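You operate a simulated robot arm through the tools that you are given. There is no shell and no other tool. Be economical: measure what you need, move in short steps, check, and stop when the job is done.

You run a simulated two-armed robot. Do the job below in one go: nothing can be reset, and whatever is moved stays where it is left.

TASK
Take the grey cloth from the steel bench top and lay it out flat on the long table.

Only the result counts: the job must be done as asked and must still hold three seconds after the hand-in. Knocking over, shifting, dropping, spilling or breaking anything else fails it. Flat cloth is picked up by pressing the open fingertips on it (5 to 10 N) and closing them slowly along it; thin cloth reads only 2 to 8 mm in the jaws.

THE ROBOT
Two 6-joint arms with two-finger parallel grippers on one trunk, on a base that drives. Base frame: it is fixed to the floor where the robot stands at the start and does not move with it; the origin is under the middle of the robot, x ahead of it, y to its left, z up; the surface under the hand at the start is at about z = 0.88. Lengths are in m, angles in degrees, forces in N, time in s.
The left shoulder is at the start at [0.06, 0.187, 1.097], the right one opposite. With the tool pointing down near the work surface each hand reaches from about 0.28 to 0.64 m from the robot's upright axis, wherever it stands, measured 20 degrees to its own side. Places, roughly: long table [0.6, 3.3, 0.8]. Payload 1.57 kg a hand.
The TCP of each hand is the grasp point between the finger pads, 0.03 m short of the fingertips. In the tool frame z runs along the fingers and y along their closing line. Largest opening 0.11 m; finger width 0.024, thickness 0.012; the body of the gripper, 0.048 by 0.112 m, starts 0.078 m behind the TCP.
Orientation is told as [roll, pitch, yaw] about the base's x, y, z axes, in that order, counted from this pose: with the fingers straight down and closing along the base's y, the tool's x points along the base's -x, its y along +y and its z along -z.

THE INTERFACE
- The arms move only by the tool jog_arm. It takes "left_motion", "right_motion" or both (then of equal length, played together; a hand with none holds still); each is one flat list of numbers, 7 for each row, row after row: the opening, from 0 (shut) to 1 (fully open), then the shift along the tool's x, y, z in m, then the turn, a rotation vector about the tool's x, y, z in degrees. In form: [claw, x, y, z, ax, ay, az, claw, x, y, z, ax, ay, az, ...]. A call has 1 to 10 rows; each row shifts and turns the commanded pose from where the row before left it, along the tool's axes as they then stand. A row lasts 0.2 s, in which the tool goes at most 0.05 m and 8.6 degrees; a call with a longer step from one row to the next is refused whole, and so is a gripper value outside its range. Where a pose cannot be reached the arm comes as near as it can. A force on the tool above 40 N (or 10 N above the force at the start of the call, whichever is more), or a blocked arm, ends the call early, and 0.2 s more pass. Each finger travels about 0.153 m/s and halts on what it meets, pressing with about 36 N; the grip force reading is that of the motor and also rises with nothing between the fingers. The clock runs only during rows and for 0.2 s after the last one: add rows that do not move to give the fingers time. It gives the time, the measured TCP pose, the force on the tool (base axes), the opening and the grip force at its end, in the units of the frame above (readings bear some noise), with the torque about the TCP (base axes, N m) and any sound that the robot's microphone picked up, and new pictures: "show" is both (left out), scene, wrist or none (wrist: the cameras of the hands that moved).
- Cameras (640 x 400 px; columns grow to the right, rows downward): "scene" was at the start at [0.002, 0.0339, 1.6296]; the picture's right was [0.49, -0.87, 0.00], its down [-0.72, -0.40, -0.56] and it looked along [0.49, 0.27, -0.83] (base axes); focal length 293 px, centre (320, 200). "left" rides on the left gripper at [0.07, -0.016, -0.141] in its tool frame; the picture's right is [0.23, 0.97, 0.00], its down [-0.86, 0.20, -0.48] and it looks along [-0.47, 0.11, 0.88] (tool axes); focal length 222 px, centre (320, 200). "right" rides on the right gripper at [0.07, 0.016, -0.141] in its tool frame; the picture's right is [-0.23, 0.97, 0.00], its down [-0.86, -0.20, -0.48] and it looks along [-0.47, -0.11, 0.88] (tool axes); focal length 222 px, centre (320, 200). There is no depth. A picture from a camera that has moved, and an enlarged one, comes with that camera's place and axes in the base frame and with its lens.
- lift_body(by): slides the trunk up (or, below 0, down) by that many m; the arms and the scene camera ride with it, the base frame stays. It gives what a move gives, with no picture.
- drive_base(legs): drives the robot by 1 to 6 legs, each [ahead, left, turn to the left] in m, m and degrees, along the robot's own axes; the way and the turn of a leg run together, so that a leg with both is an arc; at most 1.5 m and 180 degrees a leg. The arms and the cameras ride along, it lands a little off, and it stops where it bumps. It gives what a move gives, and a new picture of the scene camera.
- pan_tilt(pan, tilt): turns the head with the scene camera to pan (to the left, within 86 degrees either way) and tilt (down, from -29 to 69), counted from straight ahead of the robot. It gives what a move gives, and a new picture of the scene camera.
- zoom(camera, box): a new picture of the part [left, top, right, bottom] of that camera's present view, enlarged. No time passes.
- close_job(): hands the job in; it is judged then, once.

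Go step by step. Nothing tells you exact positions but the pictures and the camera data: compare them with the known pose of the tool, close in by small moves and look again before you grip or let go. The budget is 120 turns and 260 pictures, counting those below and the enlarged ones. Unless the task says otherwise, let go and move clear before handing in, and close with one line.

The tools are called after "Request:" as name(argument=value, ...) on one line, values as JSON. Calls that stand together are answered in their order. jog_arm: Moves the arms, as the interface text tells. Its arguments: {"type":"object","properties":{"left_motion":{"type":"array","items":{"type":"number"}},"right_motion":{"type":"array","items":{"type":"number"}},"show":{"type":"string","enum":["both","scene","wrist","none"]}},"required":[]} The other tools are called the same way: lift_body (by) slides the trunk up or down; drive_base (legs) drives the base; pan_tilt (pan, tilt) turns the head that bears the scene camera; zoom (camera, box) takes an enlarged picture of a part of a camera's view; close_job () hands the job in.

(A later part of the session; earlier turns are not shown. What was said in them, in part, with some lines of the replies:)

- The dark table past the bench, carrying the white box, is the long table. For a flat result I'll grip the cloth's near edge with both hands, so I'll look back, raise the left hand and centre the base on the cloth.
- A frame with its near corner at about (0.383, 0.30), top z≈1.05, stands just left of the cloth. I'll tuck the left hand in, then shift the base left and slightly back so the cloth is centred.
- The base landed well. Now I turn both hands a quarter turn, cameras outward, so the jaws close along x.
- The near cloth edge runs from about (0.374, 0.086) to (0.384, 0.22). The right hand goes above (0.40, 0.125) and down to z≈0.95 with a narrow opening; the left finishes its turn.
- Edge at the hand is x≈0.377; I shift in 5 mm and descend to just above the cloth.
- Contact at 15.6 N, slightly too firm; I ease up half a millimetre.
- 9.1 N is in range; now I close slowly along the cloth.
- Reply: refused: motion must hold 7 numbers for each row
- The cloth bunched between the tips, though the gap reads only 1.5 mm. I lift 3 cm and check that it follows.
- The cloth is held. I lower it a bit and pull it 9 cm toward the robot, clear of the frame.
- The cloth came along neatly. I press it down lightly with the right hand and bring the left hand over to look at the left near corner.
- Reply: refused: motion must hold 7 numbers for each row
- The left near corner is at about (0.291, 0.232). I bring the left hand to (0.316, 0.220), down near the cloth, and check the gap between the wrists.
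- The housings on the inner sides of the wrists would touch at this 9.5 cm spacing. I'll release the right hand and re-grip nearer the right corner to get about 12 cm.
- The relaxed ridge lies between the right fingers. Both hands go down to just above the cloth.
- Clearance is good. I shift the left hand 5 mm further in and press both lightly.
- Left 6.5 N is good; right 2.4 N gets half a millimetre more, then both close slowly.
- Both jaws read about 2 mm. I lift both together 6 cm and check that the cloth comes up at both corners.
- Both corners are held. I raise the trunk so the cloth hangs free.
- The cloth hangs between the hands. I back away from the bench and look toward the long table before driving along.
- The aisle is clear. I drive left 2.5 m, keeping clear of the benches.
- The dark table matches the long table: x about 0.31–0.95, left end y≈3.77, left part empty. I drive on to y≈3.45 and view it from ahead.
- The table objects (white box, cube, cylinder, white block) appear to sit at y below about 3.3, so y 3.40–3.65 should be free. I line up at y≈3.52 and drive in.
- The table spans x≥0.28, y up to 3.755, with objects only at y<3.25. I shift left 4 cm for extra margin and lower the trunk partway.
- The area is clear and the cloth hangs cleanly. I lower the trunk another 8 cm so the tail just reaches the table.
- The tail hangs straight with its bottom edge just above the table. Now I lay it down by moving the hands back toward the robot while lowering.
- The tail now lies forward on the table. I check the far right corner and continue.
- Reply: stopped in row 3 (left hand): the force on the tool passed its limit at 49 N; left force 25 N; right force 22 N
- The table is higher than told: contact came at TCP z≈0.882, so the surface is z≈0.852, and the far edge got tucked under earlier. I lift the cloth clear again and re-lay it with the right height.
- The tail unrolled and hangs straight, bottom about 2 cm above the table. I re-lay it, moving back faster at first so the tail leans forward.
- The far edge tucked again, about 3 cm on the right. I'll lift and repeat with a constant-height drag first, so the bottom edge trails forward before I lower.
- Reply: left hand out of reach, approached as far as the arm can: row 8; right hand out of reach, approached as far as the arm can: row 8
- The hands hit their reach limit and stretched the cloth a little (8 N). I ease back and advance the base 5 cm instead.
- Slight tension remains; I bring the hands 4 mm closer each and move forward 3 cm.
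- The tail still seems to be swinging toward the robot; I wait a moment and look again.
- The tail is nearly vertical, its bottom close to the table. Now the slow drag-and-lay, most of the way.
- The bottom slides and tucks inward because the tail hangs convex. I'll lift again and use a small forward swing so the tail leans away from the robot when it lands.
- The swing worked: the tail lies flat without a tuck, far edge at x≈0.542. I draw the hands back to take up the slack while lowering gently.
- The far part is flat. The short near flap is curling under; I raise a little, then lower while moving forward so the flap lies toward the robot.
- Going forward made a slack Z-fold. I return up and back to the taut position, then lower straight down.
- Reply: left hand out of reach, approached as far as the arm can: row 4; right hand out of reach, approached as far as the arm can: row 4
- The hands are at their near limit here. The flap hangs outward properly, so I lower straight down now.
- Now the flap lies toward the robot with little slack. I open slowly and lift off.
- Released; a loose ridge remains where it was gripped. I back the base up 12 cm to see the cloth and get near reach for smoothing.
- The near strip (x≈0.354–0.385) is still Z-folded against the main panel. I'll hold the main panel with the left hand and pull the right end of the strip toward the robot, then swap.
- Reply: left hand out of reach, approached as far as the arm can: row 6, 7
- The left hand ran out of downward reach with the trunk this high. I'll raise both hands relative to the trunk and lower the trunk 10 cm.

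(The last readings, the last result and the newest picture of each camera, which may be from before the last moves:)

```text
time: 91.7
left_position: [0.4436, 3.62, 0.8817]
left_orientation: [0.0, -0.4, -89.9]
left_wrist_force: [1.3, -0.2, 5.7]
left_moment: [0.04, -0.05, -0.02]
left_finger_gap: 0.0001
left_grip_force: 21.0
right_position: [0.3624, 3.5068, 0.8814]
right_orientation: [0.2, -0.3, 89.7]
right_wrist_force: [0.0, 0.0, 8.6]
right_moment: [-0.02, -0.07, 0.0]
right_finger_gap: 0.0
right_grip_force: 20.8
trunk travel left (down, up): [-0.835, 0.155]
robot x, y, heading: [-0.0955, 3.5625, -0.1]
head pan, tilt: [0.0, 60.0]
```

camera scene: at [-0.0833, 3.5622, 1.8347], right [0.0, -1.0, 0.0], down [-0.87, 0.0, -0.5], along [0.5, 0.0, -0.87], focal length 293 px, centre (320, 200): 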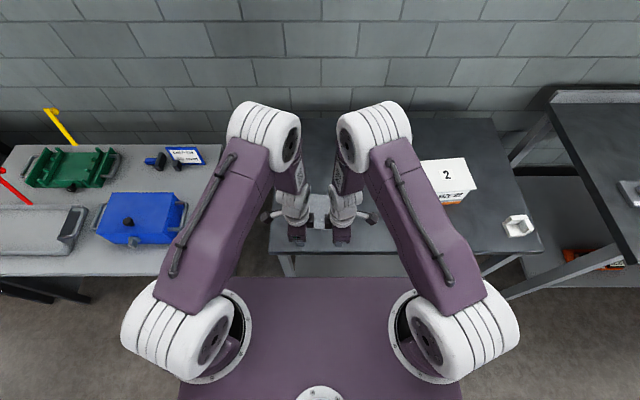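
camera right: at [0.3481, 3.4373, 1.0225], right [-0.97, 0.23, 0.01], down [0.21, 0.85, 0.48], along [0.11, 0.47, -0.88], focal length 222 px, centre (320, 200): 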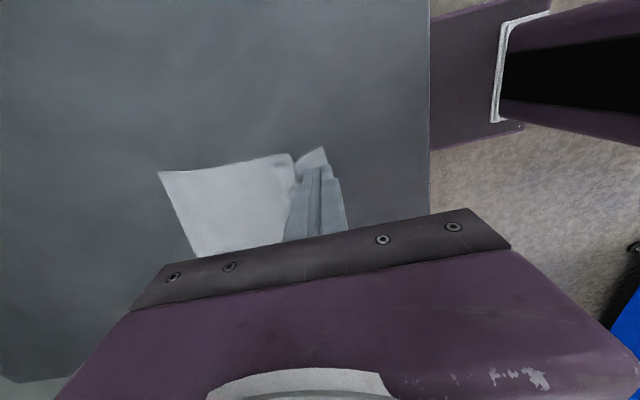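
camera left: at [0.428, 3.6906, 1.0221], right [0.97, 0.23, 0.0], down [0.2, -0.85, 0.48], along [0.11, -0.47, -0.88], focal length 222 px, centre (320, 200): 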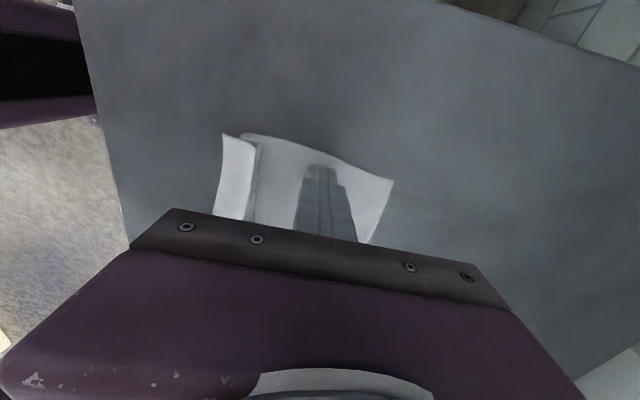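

Both press lightly (5.7 and 8.6 N). Now I pull the right end of the strip toward the robot.

Request:
jog_arm(left_motion=[0, 0, 0, 0.0003, 0, 0, 0, 0, 0, 0, 0, 0, 0, 0, 0, 0, 0, 0, 0, 0, 0, 0, 0, 0, 0, 0, 0, 0], right_motion=[0, 0, 0.007, 0, 0, 0, 0, 0, 0, 0.007, 0, 0, 0, 0, 0, 0, 0.007, 0, 0, 0, 0, 0, 0, 0.007, 0, 0, 0, 0], show="wrist")

```text
time: 92.7
left_position: [0.4419, 3.6195, 0.8817]
left_orientation: [0.0, -0.3, -89.9]
left_wrist_force: [1.8, -0.6, 8.2]
left_moment: [0.09, -0.08, -0.03]
left_finger_gap: 0.0
left_grip_force: 21.3
right_position: [0.3352, 3.508, 0.8813]
right_orientation: [0.1, -0.3, 89.8]
right_wrist_force: [3.4, -1.0, 21.5]
right_moment: [-0.12, -0.12, 0.05]
right_finger_gap: 0.0
right_grip_force: 21.5
trunk travel left (down, up): [-0.835, 0.155]
robot x, y, heading: [-0.0962, 3.5606, -0.2]
head pan, tilt: [0.0, 60.0]
camera right: at [0.3185, 3.438, 1.0217], right [-0.97, 0.23, 0.0], down [0.2, 0.85, 0.48], along [0.11, 0.47, -0.88], focal length 222 px, centre (320, 200)
camera left: at [0.4261, 3.6907, 1.0219], right [0.97, 0.23, 0.0], down [0.2, -0.85, 0.48], along [0.11, -0.47, -0.88], focal length 222 px, centre (320, 200)
```

right: 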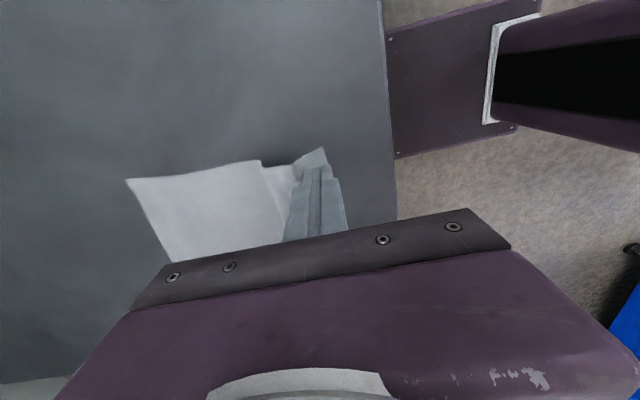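
left: 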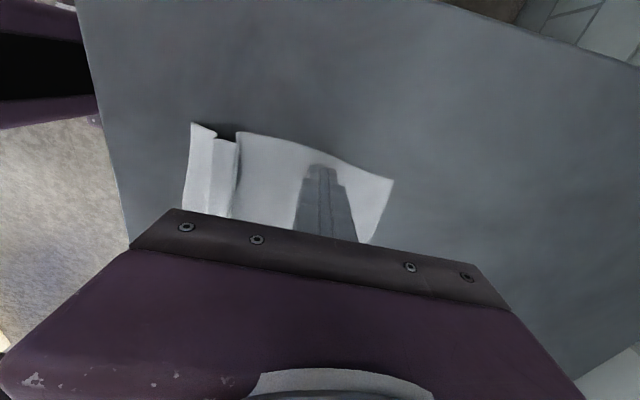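

The fold opens well. The near edge is now about 5 cm from the table edge, so the rest I take out by pulling the far panel forward with the left hand while the right holds.

Request:
jog_arm(left_motion=[0, 0, 0.007, 0, 0, 0, 0, 0, 0, 0.007, 0, 0, 0, 0, 0, 0, 0.007, 0, 0, 0, 0, 0, 0, 0.007, 0, 0, 0, 0], right_motion=[0, 0, 0, -0.0005, 0, 0, 0, 0, 0, 0, 0, 0, 0, 0, 0, 0, 0, 0, 0, 0, 0, 0, 0, 0, 0, 0, 0, 0], show="wrist")

```text
time: 93.7
left_position: [0.4571, 3.6229, 0.885]
left_orientation: [-0.1, -0.3, -90.0]
left_wrist_force: [-0.7, 0.1, -0.1]
left_moment: [-0.05, 0.04, -0.01]
left_finger_gap: 0.0001
left_grip_force: 21.3
left hand out of reach, approached as far as the arm can: row 3, 4
right_position: [0.3335, 3.5069, 0.8806]
right_orientation: [0.2, -0.2, 89.7]
right_wrist_force: [-0.2, 1.3, 18.9]
right_moment: [-0.09, -0.03, -0.02]
right_finger_gap: 0.0
right_grip_force: 21.3
trunk travel left (down, up): [-0.835, 0.155]
robot x, y, heading: [-0.0951, 3.5628, -0.0]
head pan, tilt: [0.0, 60.0]
camera right: at [0.3183, 3.438, 1.0218], right [-0.97, 0.23, 0.0], down [0.21, 0.85, 0.48], along [0.11, 0.47, -0.88], focal length 222 px, centre (320, 200)
camera left: at [0.4426, 3.6946, 1.0263], right [0.97, 0.23, 0.0], down [0.2, -0.85, 0.48], along [0.11, -0.47, -0.88], focal length 222 px, centre (320, 200)
```

right: 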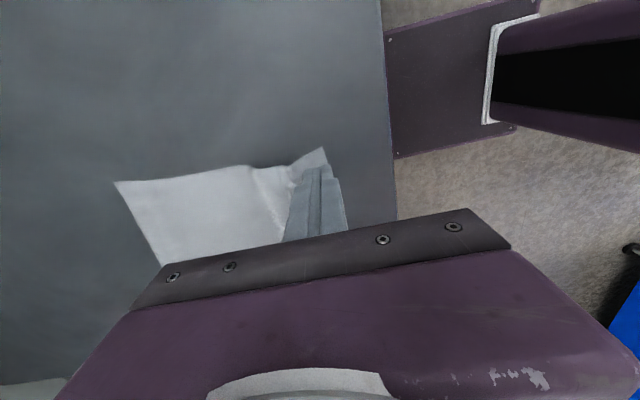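
left: 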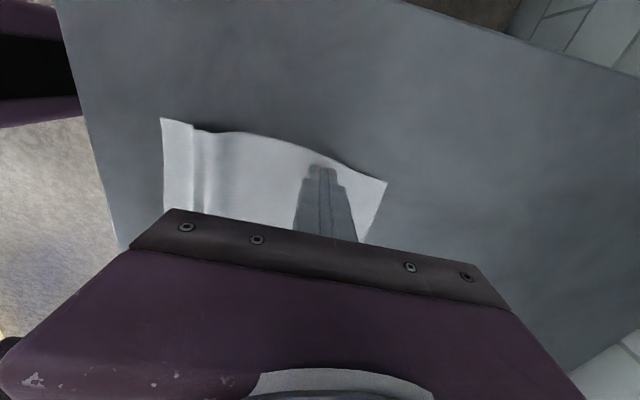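

Nearly all unfolded. I lift both hands and look at what wrinkles remain.

Request:
jog_arm(left_motion=[0, 0, 0, -0.03, 0, 0, 0, 0, 0, 0, -0.04, 0, 0, 0, 0, 0, -0.03, -0.03, 0, 0, 0, 0, 0, -0.04, 0, 0, 0, 0, 0, 0, -0.04, 0, 0, 0, 0], right_motion=[0, 0, 0, -0.03, 0, 0, 0, 0, 0, 0, -0.04, 0, 0, 0, 0, 0, 0, -0.03, 0, 0, 0, 0, 0, 0, 0, 0, 0, 0, 0, 0, 0, 0, 0, 0, 0], show="wrist")

Request:
zoom(camera="right", box=[100, 80, 420, 280])

Request:
zoom(camera="left", box=[220, 80, 540, 280])

```text
time: 94.9
left_position: [0.3494, 3.6209, 0.987]
left_orientation: [0.1, -0.2, -89.9]
left_wrist_force: [0.4, 0.2, 0.8]
left_moment: [0.04, -0.01, 0.0]
left_finger_gap: 0.0001
left_grip_force: 21.7
right_position: [0.3344, 3.5085, 0.9799]
right_orientation: [0.1, -0.2, 89.7]
right_wrist_force: [0.2, 1.0, -0.2]
right_moment: [0.0, -0.03, -0.03]
right_finger_gap: 0.0
right_grip_force: 21.2
trunk travel left (down, up): [-0.835, 0.155]
robot x, y, heading: [-0.0937, 3.5598, -0.4]
head pan, tilt: [0.0, 60.0]
camera right: at [0.3187, 3.4382, 1.1206], right [-0.97, 0.23, 0.0], down [0.21, 0.85, 0.48], along [0.11, 0.47, -0.88], focal length 222 px, centre (320, 200)
camera left: at [0.334, 3.6927, 1.1268], right [0.97, 0.23, 0.0], down [0.2, -0.85, 0.48], along [0.11, -0.47, -0.88], focal length 222 px, centre (320, 200)
```

right: 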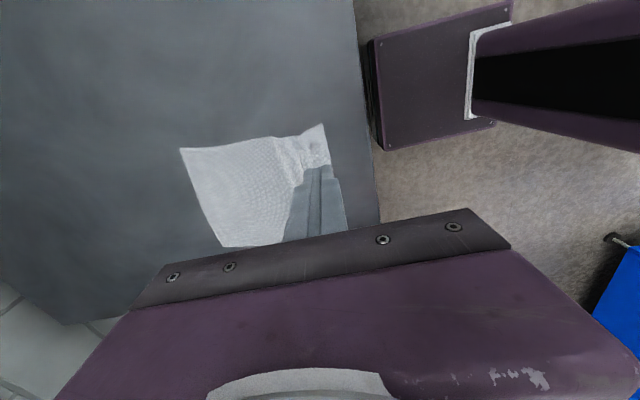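
left: 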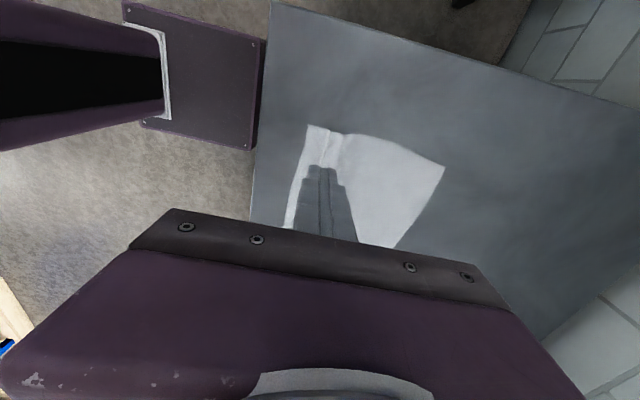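

```text
2.00 times, centred on (260, 180) of right
camera zoom: at [0.3187, 3.4382, 1.1206], right [-0.97, 0.23, 0.0], down [0.21, 0.85, 0.48], along [0.11, 0.47, -0.88], focal length 444 px, centre (440, 240)
```

zoom: 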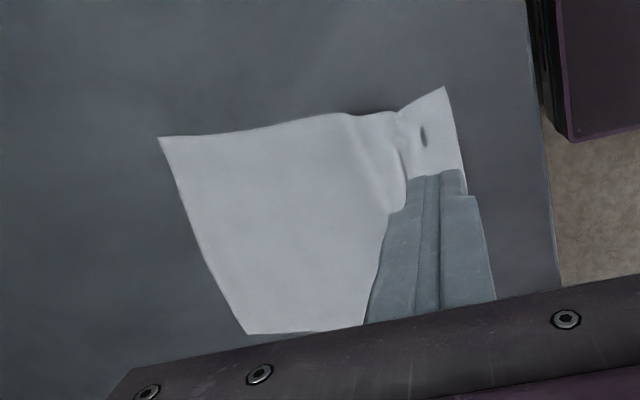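

```text
2.00 times, centred on (380, 180) of left
camera zoom: at [0.334, 3.6927, 1.1268], right [0.97, 0.23, 0.0], down [0.2, -0.85, 0.48], along [0.11, -0.47, -0.88], focal length 444 px, centre (200, 240)
```

zoom: 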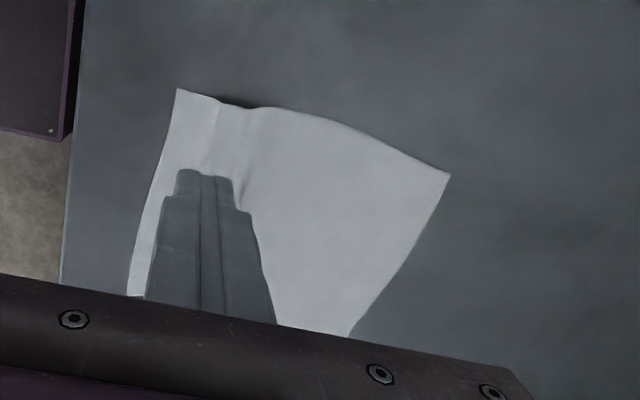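

A low ridge near x≈0.36 remains: about 2–3 cm of slack. I move the base 7 cm forward so I can hold the near strip and pull the far panel forward, first on the left, then on the right.

Request:
drive_base(legs=[[0.07, 0, 0.3]])

Request:
jog_arm(left_motion=[0, 0, 0.02, 0, 0, 0, 0, 0, 0, 0.02, 0.03, 0, 0, 0, 0, 0, 0, 0.04, 0, 0, 0, 0, 0, 0, 0.025, 0, 0, 0, 0, 0, 0, 0.005, 0, 0, 0], right_motion=[0, 0, 0.03, 0, 0, 0, 0, 0, 0, 0.032, 0.02, 0, 0, 0, 0, 0, 0, 0.04, 0, 0, 0, 0, 0, 0, 0.025, 0, 0, 0, 0, 0, 0, 0.008, 0, 0, 0], show="wrist")

```text
time: 96.0
left_position: [0.4173, 3.6242, 0.9872]
left_orientation: [0.1, -0.3, -89.6]
left_wrist_force: [-0.9, 0.3, 0.3]
left_moment: [0.02, -0.05, 0.02]
left_finger_gap: 0.0
left_grip_force: 21.4
right_position: [0.401, 3.5099, 0.981]
right_orientation: [0.1, -0.2, 89.9]
right_wrist_force: [-0.2, 0.0, 0.5]
right_moment: [0.01, -0.01, 0.06]
right_finger_gap: 0.0004
right_grip_force: 21.3
trunk travel left (down, up): [-0.835, 0.155]
robot x, y, heading: [-0.0254, 3.5616, 0.1]
head pan, tilt: [0.0, 60.0]
camera scene: at [-0.0246, 3.5621, 1.7348], right [0.0, -1.0, 0.0], down [-0.86, 0.0, -0.5], along [0.5, 0.0, -0.86], focal length 293 px, centre (320, 200)
```

scene: 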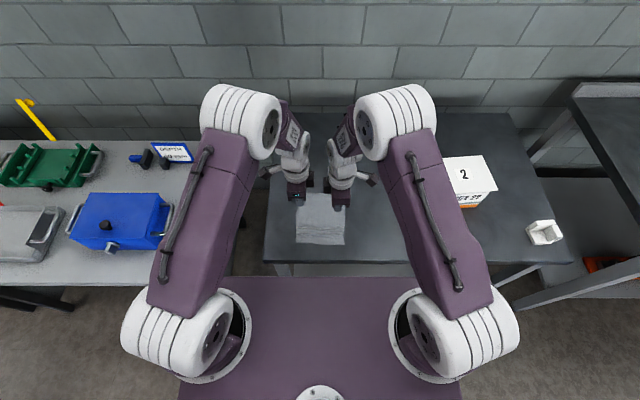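

```text
time: 97.2
left_position: [0.4598, 3.6247, 0.8862]
left_orientation: [0.0, -0.3, -89.6]
left_wrist_force: [0.0, -0.8, 0.5]
left_moment: [-0.01, -0.03, -0.04]
left_finger_gap: 0.0
left_grip_force: 21.4
right_position: [0.342, 3.5111, 0.8863]
right_orientation: [0.2, -0.2, 90.0]
right_wrist_force: [-0.4, 0.1, 0.1]
right_moment: [-0.01, 0.02, 0.0]
right_finger_gap: 0.0
right_grip_force: 21.0
trunk travel left (down, up): [-0.835, 0.155]
robot x, y, heading: [-0.022, 3.5661, 0.1]
head pan, tilt: [0.0, 60.0]
camera right: at [0.326, 3.4412, 1.027], right [-0.97, 0.23, 0.0], down [0.2, 0.85, 0.48], along [0.11, 0.47, -0.88], focal length 222 px, centre (320, 200)
camera left: at [0.4438, 3.695, 1.0266], right [0.97, 0.23, 0.0], down [0.21, -0.85, 0.48], along [0.11, -0.47, -0.88], focal length 222 px, centre (320, 200)
```

right: 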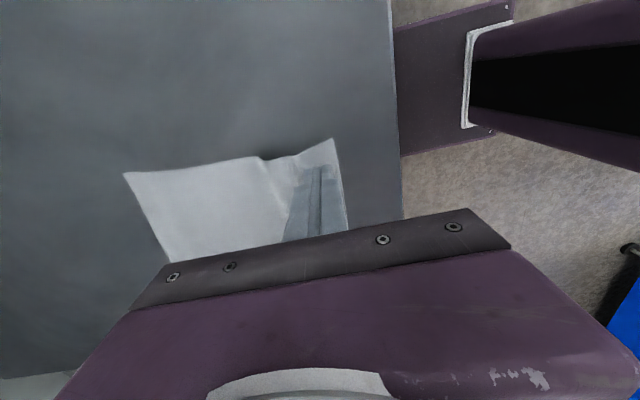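
left: 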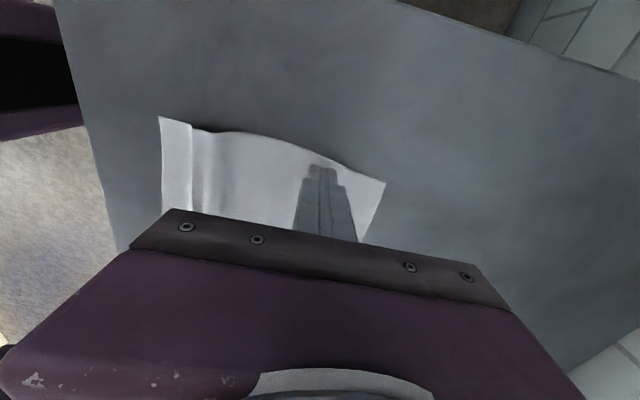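

Request:
jog_arm(left_motion=[0, 0, 0, 0.003, 0, 0, 0, 0, 0, 0, 0.0025, 0, 0, 0, 0, 0, 0.004, 0, 0, 0, 0, 0, 0, 0.005, 0, 0, 0, 0, 0, 0, 0.005, 0, 0, 0, 0, 0, 0, 0.005, 0, 0, 0, 0], right_motion=[0, 0, 0, 0.003, 0, 0, 0, 0, 0, 0, 0.0025, 0, 0, 0, 0, 0, 0, 0, 0, 0, 0, 0, 0, 0, 0, 0, 0, 0, 0, 0, 0, 0, 0, 0, 0, 0, 0, 0, 0, 0, 0, 0], show="wrist")

```text
time: 98.5
left_position: [0.4777, 3.6247, 0.8803]
left_orientation: [-0.1, -0.3, -89.5]
left_wrist_force: [-3.2, -0.7, 13.9]
left_moment: [0.13, 0.06, 0.02]
left_finger_gap: 0.0
left_grip_force: 21.0
right_position: [0.341, 3.5118, 0.8812]
right_orientation: [0.1, -0.1, 90.0]
right_wrist_force: [0.4, -0.3, 2.5]
right_moment: [0.03, -0.01, -0.02]
right_finger_gap: 0.0
right_grip_force: 21.5
trunk travel left (down, up): [-0.835, 0.155]
robot x, y, heading: [-0.0247, 3.5618, 0.6]
head pan, tilt: [0.0, 60.0]
camera right: at [0.3253, 3.4413, 1.0219], right [-0.97, 0.23, 0.0], down [0.2, 0.85, 0.48], along [0.11, 0.47, -0.88], focal length 222 px, centre (320, 200)
camera left: at [0.461, 3.6954, 1.0219], right [0.97, 0.23, 0.0], down [0.21, -0.85, 0.48], along [0.11, -0.47, -0.88], focal length 222 px, centre (320, 200)
```

right: 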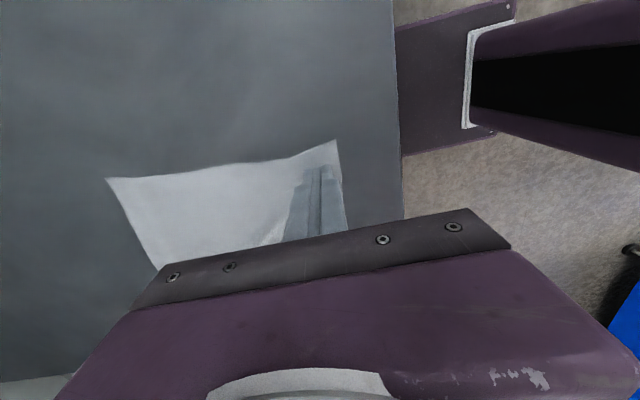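
left: 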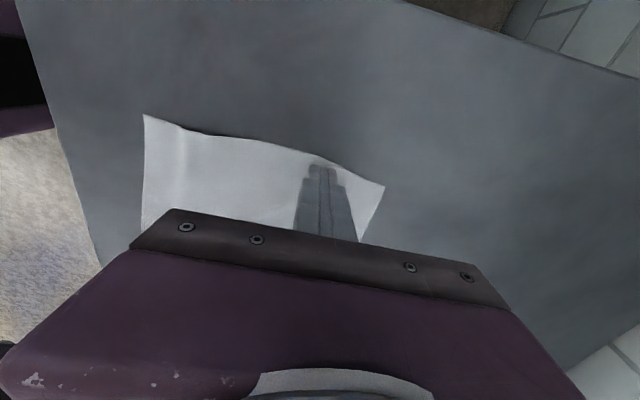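

The ridge is practically gone. I lift both hands straight up and inspect.

Request:
jog_arm(left_motion=[0, 0, 0, -0.01, 0, 0, 0, 0, 0, 0, -0.04, 0, 0, 0, 0, 0, 0, -0.05, 0, 0, 0, 0, 0, -0.04, -0.02, 0, 0, 0, 0, 0, -0.04, 0, 0, 0, 0, 0, 0, -0.03, 0, 0, 0, 0], right_motion=[0, 0, 0, -0.01, 0, 0, 0, 0, 0, 0, -0.04, 0, 0, 0, 0, 0, 0, -0.05, 0, 0, 0, 0, 0, 0, -0.02, 0, 0, 0, 0, 0, 0, 0, 0, 0, 0, 0, 0, 0, 0, 0, 0, 0], show="none")

Request:
drive_base(legs=[[-0.15, 0, 0]])

Request:
zoom(camera="right", box=[0, 40, 320, 240])

Request:
zoom(camera="left", box=[280, 40, 600, 240])

```text
time: 100.0
left_position: [0.3704, 3.6242, 0.9989]
left_orientation: [-0.2, -0.2, -89.5]
left_wrist_force: [-1.0, 0.4, -0.1]
left_moment: [-0.02, -0.02, 0.02]
left_finger_gap: 0.0
left_grip_force: 20.9
right_position: [0.3445, 3.5098, 1.0029]
right_orientation: [0.3, -0.2, 89.9]
right_wrist_force: [-0.6, -0.3, 0.7]
right_moment: [0.01, 0.0, 0.0]
right_finger_gap: 0.0
right_grip_force: 21.5
trunk travel left (down, up): [-0.835, 0.155]
robot x, y, heading: [-0.0228, 3.5643, 0.2]
head pan, tilt: [0.0, 60.0]
```

```text
time: 101.3
left_position: [0.2252, 3.6234, 0.9991]
left_orientation: [-0.4, -0.3, -89.5]
left_wrist_force: [0.4, 0.8, 0.5]
left_moment: [0.02, 0.03, 0.02]
left_finger_gap: 0.0
left_grip_force: 20.7
right_position: [0.1966, 3.5113, 1.0001]
right_orientation: [0.4, -0.1, 90.1]
right_wrist_force: [-0.1, 1.0, -0.6]
right_moment: [-0.01, 0.03, 0.0]
right_finger_gap: 0.0
right_grip_force: 21.2
trunk travel left (down, up): [-0.835, 0.155]
robot x, y, heading: [-0.1771, 3.5624, 0.3]
head pan, tilt: [0.0, 60.0]
camera scene: at [-0.1644, 3.5617, 1.7347], right [0.0, -1.0, 0.0], down [-0.87, 0.0, -0.5], along [0.5, 0.0, -0.87], focal length 293 px, centre (320, 200)
```

scene: 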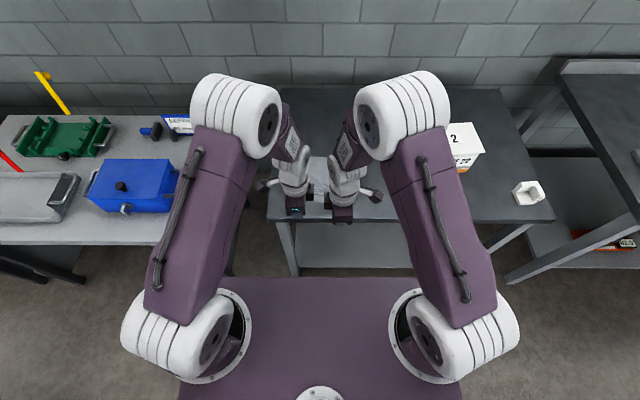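

```text
2.00 times, centred on (160, 140) of right
camera zoom: at [0.1817, 3.44, 1.1422], right [-0.97, 0.23, 0.01], down [0.2, 0.85, 0.48], along [0.1, 0.47, -0.88], focal length 444 px, centre (640, 320)
```

zoom: 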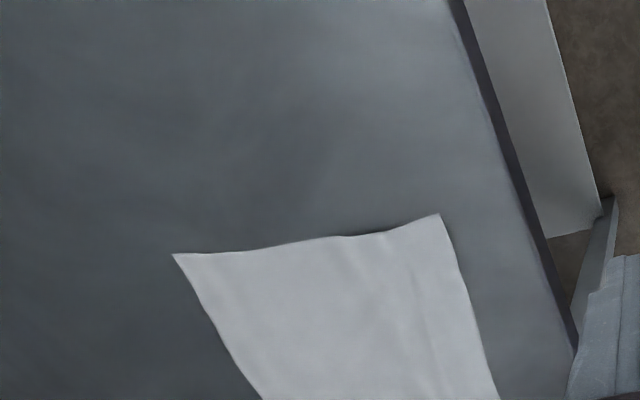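

```text
2.00 times, centred on (440, 140) of left
camera zoom: at [0.2075, 3.6944, 1.1392], right [0.97, 0.23, -0.01], down [0.21, -0.85, 0.48], along [0.11, -0.47, -0.88], focal length 444 px, centre (80, 320)
```

zoom: 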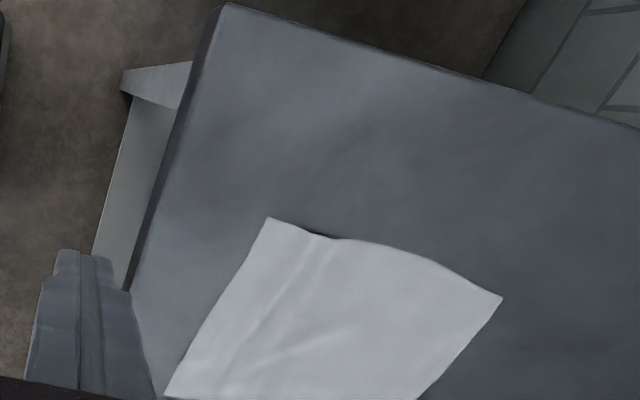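

The cloth is almost flat; only a faint crease and about 1 cm of slack remain. One more gentle stretch with the roles swapped.

Request:
drive_base(legs=[[0.15, 0, -0.2]])

Request:
jog_arm(left_motion=[0, 0, -0.015, 0, 0, 0, 0, 0, 0, 0, 0, 0, 0, 0, 0, 0, 0, 0, 0, 0, 0, 0, 0, 0, 0.04, 0, 0, 0, 0, 0, 0, 0.04, 0, 0, 0, 0, 0, 0, 0.025, 0, 0, 0, 0, 0, 0, 0.008, 0, 0, 0], right_motion=[0, 0, -0.04, 0, 0, 0, 0, 0, 0, -0.04, 0, 0, 0, 0, 0, 0, -0.03, 0, 0, 0, 0, 0, 0, 0, 0.04, 0, 0, 0, 0, 0, 0, 0.04, 0, 0, 0, 0, 0, 0, 0.025, 0, 0, 0, 0, 0, 0, 0.008, 0, 0, 0], show="wrist")

```text
time: 102.7
left_position: [0.3693, 3.6235, 1.0012]
left_orientation: [0.0, -0.3, -89.6]
left_wrist_force: [0.2, 0.7, 0.0]
left_moment: [0.0, -0.01, 0.0]
left_finger_gap: 0.0
left_grip_force: 21.6
right_position: [0.3407, 3.5104, 1.0032]
right_orientation: [0.2, -0.3, 90.0]
right_wrist_force: [-0.9, 0.2, -0.2]
right_moment: [-0.01, -0.02, 0.0]
right_finger_gap: 0.0
right_grip_force: 21.1
trunk travel left (down, up): [-0.835, 0.155]
robot x, y, heading: [-0.0221, 3.5648, 0.2]
head pan, tilt: [0.0, 60.0]
camera scene: at [-0.0221, 3.5621, 1.7347], right [0.0, -1.0, 0.0], down [-0.86, 0.0, -0.5], along [0.5, 0.0, -0.86], focal length 293 px, centre (320, 200)
```

scene: 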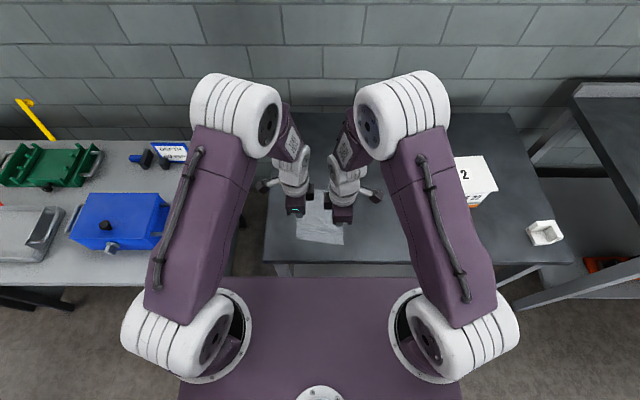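

```text
time: 104.3
left_position: [0.3556, 3.6224, 0.8879]
left_orientation: [-0.1, -0.2, -89.6]
left_wrist_force: [0.9, 0.1, 0.0]
left_moment: [0.02, -0.01, -0.02]
left_finger_gap: 0.0
left_grip_force: 21.1
right_position: [0.4531, 3.511, 0.889]
right_orientation: [0.3, -0.2, 90.0]
right_wrist_force: [0.0, 0.5, 0.1]
right_moment: [-0.05, -0.01, -0.01]
right_finger_gap: 0.0001
right_grip_force: 21.5
trunk travel left (down, up): [-0.835, 0.155]
robot x, y, heading: [-0.0224, 3.5664, 0.4]
head pan, tilt: [0.0, 60.0]
camera right: at [0.4383, 3.441, 1.0293], right [-0.97, 0.23, 0.01], down [0.2, 0.85, 0.48], along [0.1, 0.47, -0.88], focal length 222 px, centre (320, 200)
camera left: at [0.339, 3.6933, 1.0276], right [0.97, 0.23, 0.0], down [0.21, -0.85, 0.48], along [0.11, -0.47, -0.88], focal length 222 px, centre (320, 200)
```

right: 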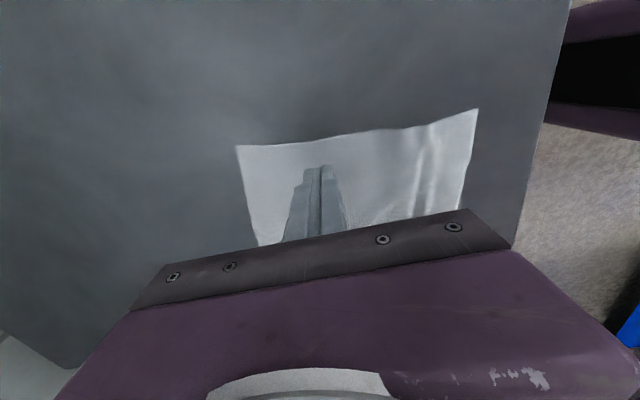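
left: 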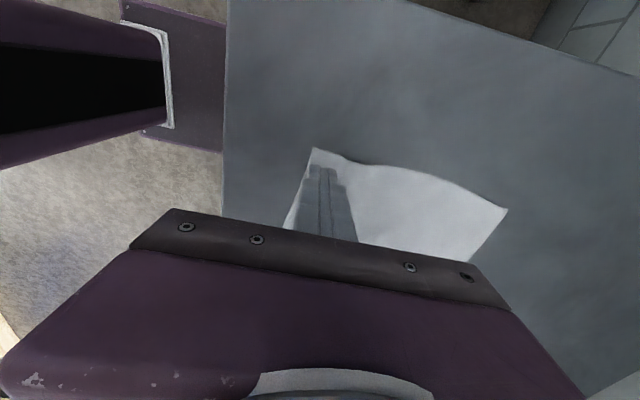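

Request:
jog_arm(left_motion=[0, 0, 0, 0.005, 0, 0, 0, 0, 0, 0, 0.0025, 0, 0, 0, 0, 0, 0, 0, 0, 0, 0, 0, 0, 0, 0, 0, 0, 0, 0, 0, 0, 0, 0, 0, 0, 0, 0, 0, 0, 0, 0, 0], right_motion=[0, 0, 0, 0.005, 0, 0, 0, 0, 0, 0, 0.0033, 0, 0, 0, 0, 0, -0.003, 0, 0, 0, 0, 0, 0, -0.004, 0, 0, 0, 0, 0, 0, -0.004, 0, 0, 0, 0, 0, 0, -0.003, 0, 0, 0, 0], show="wrist")

```text
time: 105.6
left_position: [0.3562, 3.622, 0.8803]
left_orientation: [0.2, -0.4, -89.7]
left_wrist_force: [-2.7, 2.6, 26.2]
left_moment: [0.21, 0.15, -0.02]
left_finger_gap: 0.0
left_grip_force: 21.5
right_position: [0.4624, 3.5117, 0.8821]
right_orientation: [0.2, -0.2, 90.0]
right_wrist_force: [0.5, 0.1, -0.2]
right_moment: [0.02, -0.01, -0.03]
right_finger_gap: 0.0
right_grip_force: 21.2
trunk travel left (down, up): [-0.835, 0.155]
robot x, y, heading: [-0.0236, 3.5633, 0.1]
head pan, tilt: [0.0, 60.0]
stopped in row 6 (left hand): the force on the tool passed its limit at 41 N (the readings are from after the stop); the commanded pose is now the measured one
camera right: at [0.4483, 3.4408, 1.0222], right [-0.97, 0.23, 0.0], down [0.2, 0.85, 0.48], along [0.11, 0.47, -0.88], focal length 222 px, centre (320, 200)
camera left: at [0.339, 3.6931, 1.0217], right [0.97, 0.23, 0.0], down [0.2, -0.85, 0.48], along [0.12, -0.47, -0.87], focal length 222 px, centre (320, 200)
```

right: 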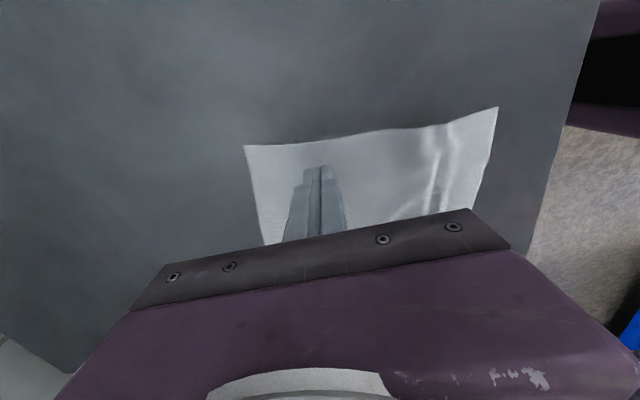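
left: 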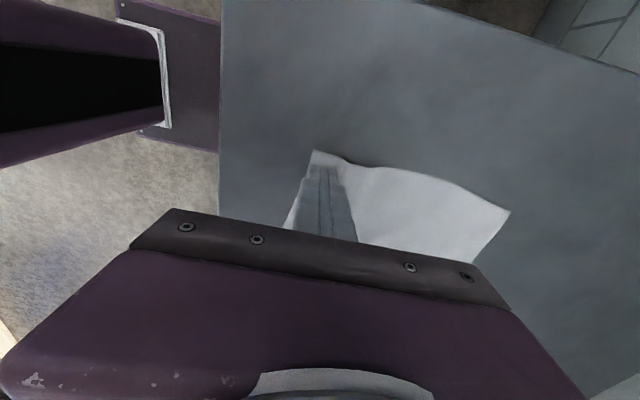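

The left pressed too hard and the right barely touched. I ease the left, press the right a little and pull 12 mm.

Request:
jog_arm(left_motion=[0, 0, 0, -0.0008, 0, 0, 0, 0, 0, 0, 0, 0, 0, 0, 0, 0, 0, 0, 0, 0, 0, 0, 0, 0, 0, 0, 0, 0, 0, 0, 0, 0, 0, 0, 0, 0, 0, 0, 0, 0, 0, 0], right_motion=[0, 0, 0, 0.001, 0, 0, 0, 0, 0, 0, 0.0006, 0, 0, 0, 0, 0, -0.003, 0, 0, 0, 0, 0, 0, -0.004, 0, 0, 0, 0, 0, 0, -0.003, 0, 0, 0, 0, 0, 0, -0.002, 0, 0, 0, 0], show="wrist")

```text
time: 107.0
left_position: [0.3548, 3.6226, 0.8808]
left_orientation: [0.2, -0.4, -89.6]
left_wrist_force: [0.1, 0.5, 0.2]
left_moment: [0.0, -0.02, 0.02]
left_finger_gap: 0.0
left_grip_force: 21.5
right_position: [0.4757, 3.5114, 0.8814]
right_orientation: [0.1, -0.2, 90.0]
right_wrist_force: [-2.8, 0.1, 19.2]
right_moment: [-0.02, 0.04, -0.05]
right_finger_gap: 0.0
right_grip_force: 21.3
trunk travel left (down, up): [-0.835, 0.155]
robot x, y, heading: [-0.0245, 3.564, 0.1]
head pan, tilt: [0.0, 60.0]
camera right: at [0.4602, 3.4413, 1.0217], right [-0.97, 0.23, 0.0], down [0.2, 0.85, 0.48], along [0.11, 0.47, -0.88], focal length 222 px, centre (320, 200)
camera left: at [0.3383, 3.6937, 1.0223], right [0.97, 0.23, 0.0], down [0.2, -0.85, 0.48], along [0.11, -0.47, -0.87], focal length 222 px, centre (320, 200)
```

right: 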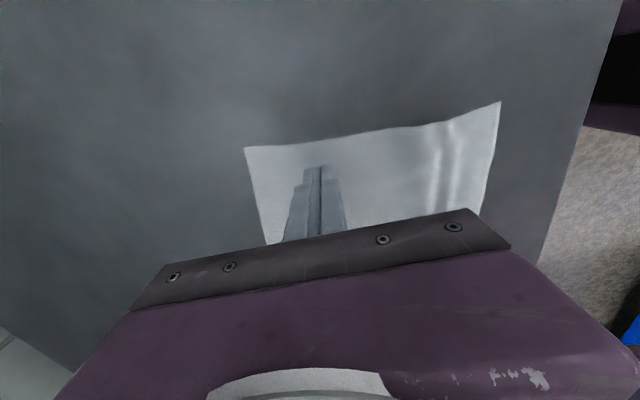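
left: 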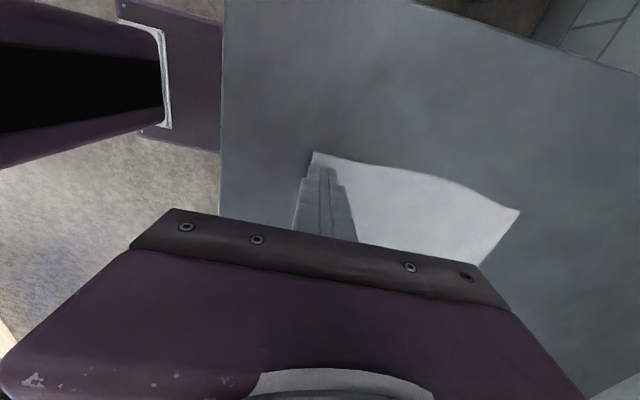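

Smoother still. I lift off, back away and take a clear final look.

Request:
jog_arm(left_motion=[0, 0, 0, -0.01, 0, 0, 0, 0, 0, 0, -0.04, 0, 0, 0, 0, 0, 0, -0.05, 0, 0, 0, 0, 0, 0, -0.03, 0, 0, 0, 0, 0, 0.01, 0, 0, 0, 0, 0, 0, 0, 0, 0, 0, 0], right_motion=[0, 0, 0, -0.01, 0, 0, 0, 0, 0, 0, -0.04, 0, 0, 0, 0, 0, 0, -0.05, 0, 0, 0, 0, 0, 0, -0.03, 0, 0, 0, 0, 0, 0.045, 0, 0, 0, 0, 0, 0, 0.045, 0, 0, 0, 0], show="none")

Request:
drive_base(legs=[[-0.3, 0, 0]])

Request:
zoom(camera="scene", box=[220, 60, 420, 200])

Request:
zoom(camera="right", box=[0, 100, 240, 260])

```text
time: 108.4
left_position: [0.3678, 3.6227, 1.0121]
left_orientation: [0.0, -0.4, -89.6]
left_wrist_force: [0.3, 0.7, -0.2]
left_moment: [0.02, -0.02, 0.02]
left_finger_gap: 0.0
left_grip_force: 21.4
right_position: [0.3868, 3.5113, 1.0112]
right_orientation: [0.3, -0.2, 90.1]
right_wrist_force: [-0.3, 0.2, 0.7]
right_moment: [0.0, -0.03, -0.03]
right_finger_gap: 0.0
right_grip_force: 21.3
trunk travel left (down, up): [-0.835, 0.155]
robot x, y, heading: [-0.025, 3.5668, 0.3]
head pan, tilt: [0.0, 60.0]
```

```text
time: 110.4
left_position: [0.0723, 3.6221, 1.0094]
left_orientation: [-0.1, -0.3, -89.3]
left_wrist_force: [-0.7, -0.1, 0.0]
left_moment: [0.02, 0.03, -0.01]
left_finger_gap: 0.0001
left_grip_force: 21.3
right_position: [0.0912, 3.5119, 1.0077]
right_orientation: [0.4, -0.1, 90.2]
right_wrist_force: [0.4, 0.2, 0.3]
right_moment: [0.02, 0.01, 0.05]
right_finger_gap: 0.0
right_grip_force: 21.3
trunk travel left (down, up): [-0.835, 0.155]
robot x, y, heading: [-0.3222, 3.5624, 0.1]
head pan, tilt: [0.0, 60.0]
camera scene: at [-0.3136, 3.5607, 1.7347], right [0.01, -1.0, 0.0], down [-0.87, -0.01, -0.5], along [0.5, 0.0, -0.87], focal length 293 px, centre (320, 200)
```

scene: 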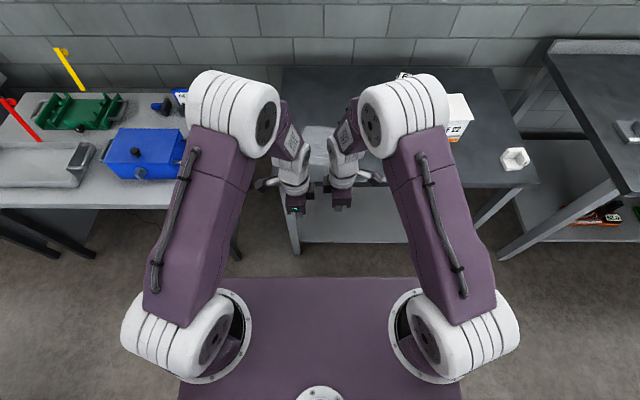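

```text
2.86 times, centred on (320, 130) of scene
camera zoom: at [-0.3136, 3.5607, 1.7347], right [0.01, -1.0, 0.0], down [-0.87, -0.01, -0.5], along [0.5, 0.0, -0.87], focal length 837 px, centre (320, 400)
```

zoom: 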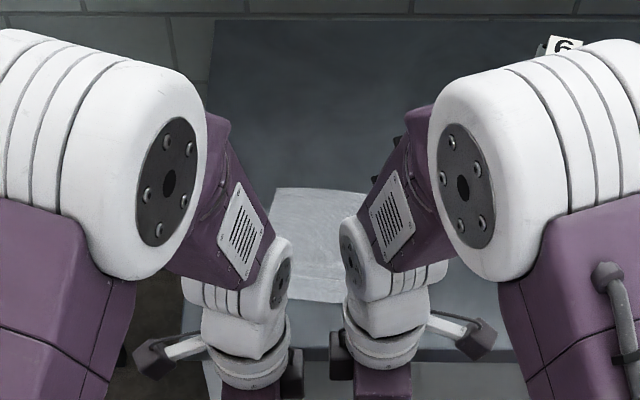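

```text
2.50 times, centred on (120, 180) of right
camera zoom: at [0.0777, 3.4416, 1.1493], right [-0.97, 0.22, 0.01], down [0.2, 0.85, 0.48], along [0.1, 0.47, -0.88], focal length 555 px, centre (820, 250)
```

zoom: 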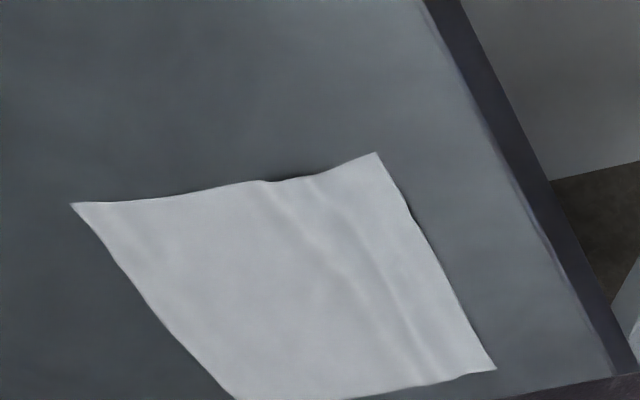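

The cloth lies as a single layer, fully on the table, with low waves near the near edge. One last careful stretch should take them out.

Request:
drive_base(legs=[[0.3, 0, 0]])

Request:
jog_arm(left_motion=[0, 0, -0.008, 0, 0, 0, 0, 0, 0, 0, 0, 0, 0, 0, 0, 0, 0, 0.045, 0, 0, 0, 0, 0, 0, 0.045, 0, 0, 0, 0, 0, 0, 0.035, 0, 0, 0, 0, 0, 0, 0, 0, 0, 0], right_motion=[0, 0, -0.04, 0, 0, 0, 0, 0, 0, -0.03, 0, 0, 0, 0, 0, 0, 0, 0.045, 0, 0, 0, 0, 0, 0, 0.045, 0, 0, 0, 0, 0, 0, 0.035, 0, 0, 0, 0, 0, 0, 0, 0, 0, 0], show="wrist")

```text
time: 112.5
left_position: [0.3732, 3.6251, 1.0104]
left_orientation: [0.0, -0.3, -89.2]
left_wrist_force: [-0.6, -0.4, -0.8]
left_moment: [-0.01, 0.03, 0.02]
left_finger_gap: 0.0002
left_grip_force: 21.0
right_position: [0.3929, 3.5149, 1.0092]
right_orientation: [0.2, -0.2, 90.4]
right_wrist_force: [-1.0, -0.2, 0.7]
right_moment: [-0.01, -0.02, -0.03]
right_finger_gap: 0.0
right_grip_force: 21.2
trunk travel left (down, up): [-0.835, 0.155]
robot x, y, heading: [-0.0201, 3.5651, 0.7]
head pan, tilt: [0.0, 60.0]
camera scene: at [-0.0147, 3.5631, 1.7347], right [0.01, -1.0, 0.0], down [-0.87, -0.01, -0.5], along [0.5, 0.0, -0.87], focal length 293 px, centre (320, 200)
```

scene: 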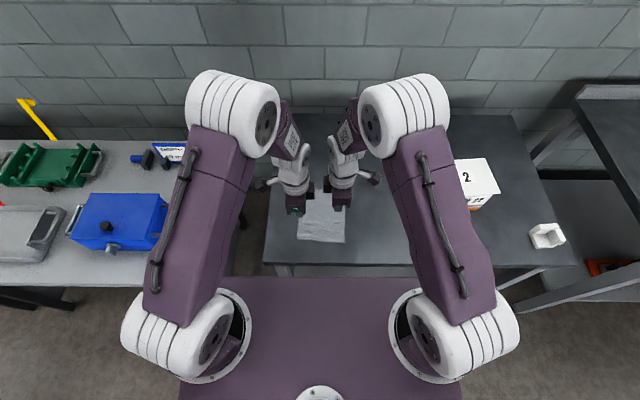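

```text
time: 113.9
left_position: [0.365, 3.6242, 0.8842]
left_orientation: [0.0, -0.3, -89.1]
left_wrist_force: [-0.2, 0.6, -0.1]
left_moment: [-0.03, 0.0, 0.01]
left_finger_gap: 0.0
left_grip_force: 21.5
right_position: [0.4641, 3.5167, 0.8845]
right_orientation: [0.4, -0.2, 90.4]
right_wrist_force: [0.2, 0.6, -1.3]
right_moment: [0.02, -0.01, 0.03]
right_finger_gap: 0.0
right_grip_force: 21.5
trunk travel left (down, up): [-0.835, 0.155]
robot x, y, heading: [-0.0215, 3.564, 0.3]
head pan, tilt: [0.0, 60.0]
camera right: at [0.4501, 3.4467, 1.026], right [-0.98, 0.22, 0.01], down [0.2, 0.85, 0.48], along [0.1, 0.47, -0.88], focal length 222 px, centre (320, 200)
camera left: at [0.3481, 3.695, 1.025], right [0.97, 0.24, 0.0], down [0.21, -0.85, 0.48], along [0.12, -0.47, -0.88], focal length 222 px, centre (320, 200)
```

right: 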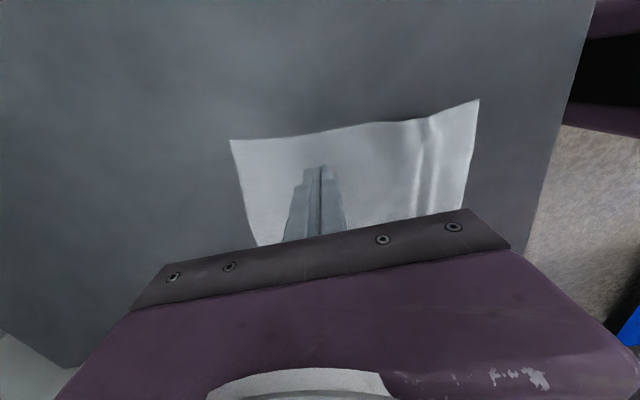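
left: 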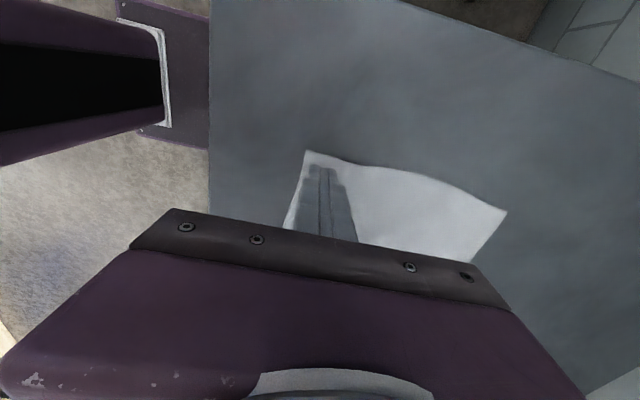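

Request:
jog_arm(left_motion=[0, 0, -0.006, 0.001, 0, 0, 0, 0, 0, 0, 0.0023, 0, 0, 0, 0, 0, 0, 0, 0, 0, 0], right_motion=[0, 0, 0, 0.001, 0, 0, 0, 0, 0, 0, 0.0025, 0, 0, 0, 0, 0, 0, 0, 0, 0, 0], show="none")

```text
time: 114.7
left_position: [0.3595, 3.6222, 0.881]
left_orientation: [0.2, -0.4, -89.2]
left_wrist_force: [-0.1, 0.6, 3.6]
left_moment: [0.01, 0.03, 0.01]
left_finger_gap: 0.0
left_grip_force: 21.5
right_position: [0.4637, 3.517, 0.8819]
right_orientation: [0.3, -0.2, 90.5]
right_wrist_force: [-0.5, -0.4, 0.5]
right_moment: [-0.01, -0.02, 0.02]
right_finger_gap: 0.0
right_grip_force: 21.6
trunk travel left (down, up): [-0.835, 0.155]
robot x, y, heading: [-0.02, 3.5675, 0.5]
head pan, tilt: [0.0, 60.0]
```

Request:
jog_arm(left_motion=[0, 0, 0, 0.0006, 0, 0, 0, 0, 0, 0, 0, 0, 0, 0, 0, 0, 0, 0, 0, 0, 0, 0, 0, 0, 0, 0, 0, 0, 0, 0, 0, 0, 0, 0, 0, 0, 0, 0, 0, 0, 0, 0], right_motion=[0, 0, 0, 0.0012, 0, 0, 0, 0, 0, 0, 0, 0, 0, 0, 0, 0, -0.004, 0, 0, 0, 0, 0, 0, -0.004, 0, 0, 0, 0, 0, 0, -0.004, 0, 0, 0, 0, 0, 0, -0.002, 0, 0, 0, 0], show="wrist")

```text
time: 116.1
left_position: [0.3578, 3.6231, 0.8813]
left_orientation: [0.1, -0.5, -89.2]
left_wrist_force: [0.6, -0.4, 0.7]
left_moment: [0.0, 0.02, 0.02]
left_finger_gap: 0.0001
left_grip_force: 21.2
right_position: [0.4763, 3.5159, 0.8815]
right_orientation: [0.3, -0.2, 90.4]
right_wrist_force: [-3.0, 0.3, 16.2]
right_moment: [-0.07, 0.06, -0.02]
right_finger_gap: 0.0
right_grip_force: 21.4
trunk travel left (down, up): [-0.835, 0.155]
robot x, y, heading: [-0.014, 3.5618, 0.5]
head pan, tilt: [0.0, 60.0]
camera right: at [0.4619, 3.4461, 1.0217], right [-0.98, 0.22, 0.0], down [0.2, 0.85, 0.48], along [0.1, 0.47, -0.88], focal length 222 px, centre (320, 200)
camera left: at [0.3408, 3.6949, 1.0221], right [0.97, 0.24, 0.0], down [0.21, -0.85, 0.48], along [0.12, -0.47, -0.87], focal length 222 px, centre (320, 200)
```

right: 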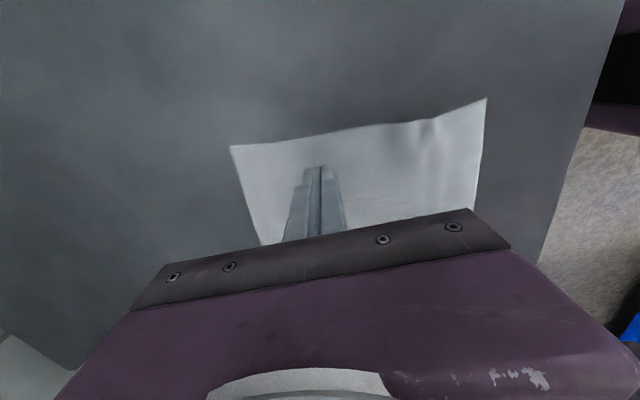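
left: 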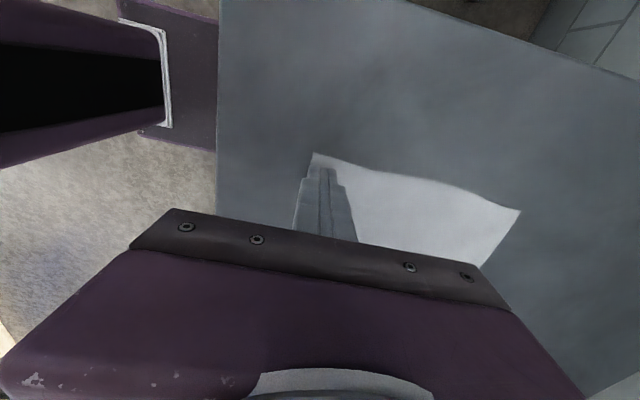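

The waves are nearly gone. I lift off straight up, back away clear and take a last look.

Request:
jog_arm(left_motion=[0, 0, 0, -0.01, 0, 0, 0, 0, 0, 0, -0.04, 0, 0, 0, 0, 0, 0, -0.05, 0, 0, 0, 0, 0, 0, -0.03, 0, 0, 0], right_motion=[0, 0, 0, -0.01, 0, 0, 0, 0, 0, 0, -0.04, 0, 0, 0, 0, 0, 0, -0.05, 0, 0, 0, 0, 0, 0.02, -0.03, 0, 0, 0], show="none")

Request:
drive_base(legs=[[-0.3, 0, 0]])

Request:
zoom(camera="right", box=[0, 100, 240, 260])

Request:
zoom(camera="left", box=[400, 100, 640, 260])

```text
time: 117.1
left_position: [0.3589, 3.6234, 1.0106]
left_orientation: [0.1, -0.3, -89.2]
left_wrist_force: [-0.3, 0.2, -0.5]
left_moment: [0.0, 0.01, -0.02]
left_finger_gap: 0.0003
left_grip_force: 21.2
right_position: [0.4576, 3.5164, 1.0097]
right_orientation: [0.2, -0.1, 90.4]
right_wrist_force: [0.6, 0.3, 0.6]
right_moment: [0.0, 0.02, 0.01]
right_finger_gap: 0.0
right_grip_force: 21.1
trunk travel left (down, up): [-0.835, 0.155]
robot x, y, heading: [-0.019, 3.5653, 0.4]
head pan, tilt: [0.0, 60.0]
```

```text
time: 119.1
left_position: [0.0624, 3.6204, 1.0094]
left_orientation: [-0.1, -0.3, -89.1]
left_wrist_force: [0.3, 1.3, -0.5]
left_moment: [0.02, -0.02, 0.01]
left_finger_gap: 0.0002
left_grip_force: 21.6
right_position: [0.1628, 3.5135, 1.0081]
right_orientation: [0.4, -0.2, 90.6]
right_wrist_force: [0.1, 0.4, 0.9]
right_moment: [0.02, 0.05, 0.04]
right_finger_gap: 0.0001
right_grip_force: 21.4
trunk travel left (down, up): [-0.835, 0.155]
robot x, y, heading: [-0.3169, 3.563, 1.0]
head pan, tilt: [0.0, 60.0]
camera scene: at [-0.3073, 3.5603, 1.7347], right [0.01, -1.0, 0.0], down [-0.87, -0.01, -0.5], along [0.5, 0.01, -0.87], focal length 293 px, centre (320, 200)
```

scene: 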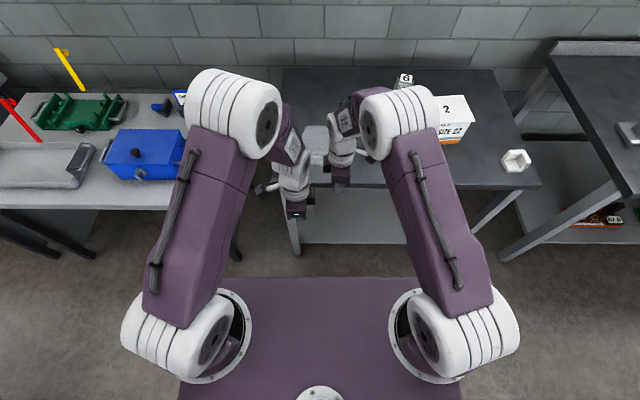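

```text
2.50 times, centred on (120, 180) of right
camera zoom: at [0.1487, 3.4433, 1.149], right [-0.98, 0.22, 0.01], down [0.2, 0.85, 0.48], along [0.1, 0.47, -0.88], focal length 555 px, centre (820, 250)
```

zoom: 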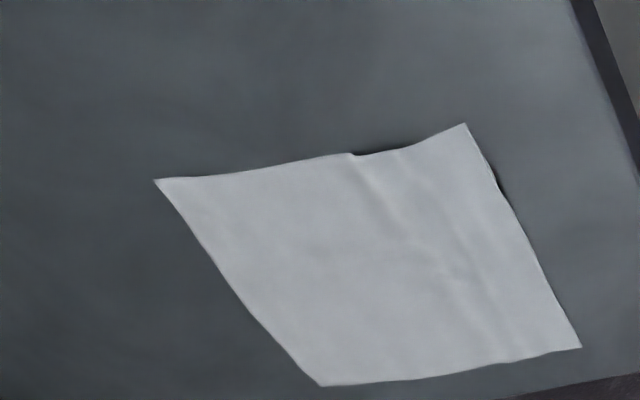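

```text
2.50 times, centred on (520, 180) of left
camera zoom: at [0.0453, 3.6923, 1.1507], right [0.97, 0.24, 0.0], down [0.21, -0.85, 0.48], along [0.11, -0.47, -0.88], focal length 555 px, centre (-180, 250)
```

zoom: 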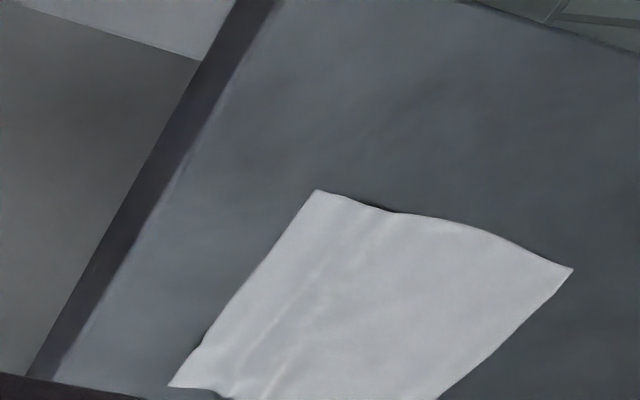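

The cloth lies as a single layer, spread out, fully on the long table, all four corners visible, with only faint crease marks. The hands are clear and nothing else was touched, so I hand in.

Request:
close_job()

```text
The job is handed in.
```

The grey cloth is laid out in a single layer on the long table, with all four corners visible and only faint creases left near the edge closest to the robot. Both hands are clear, and I saw no contact with anything else.
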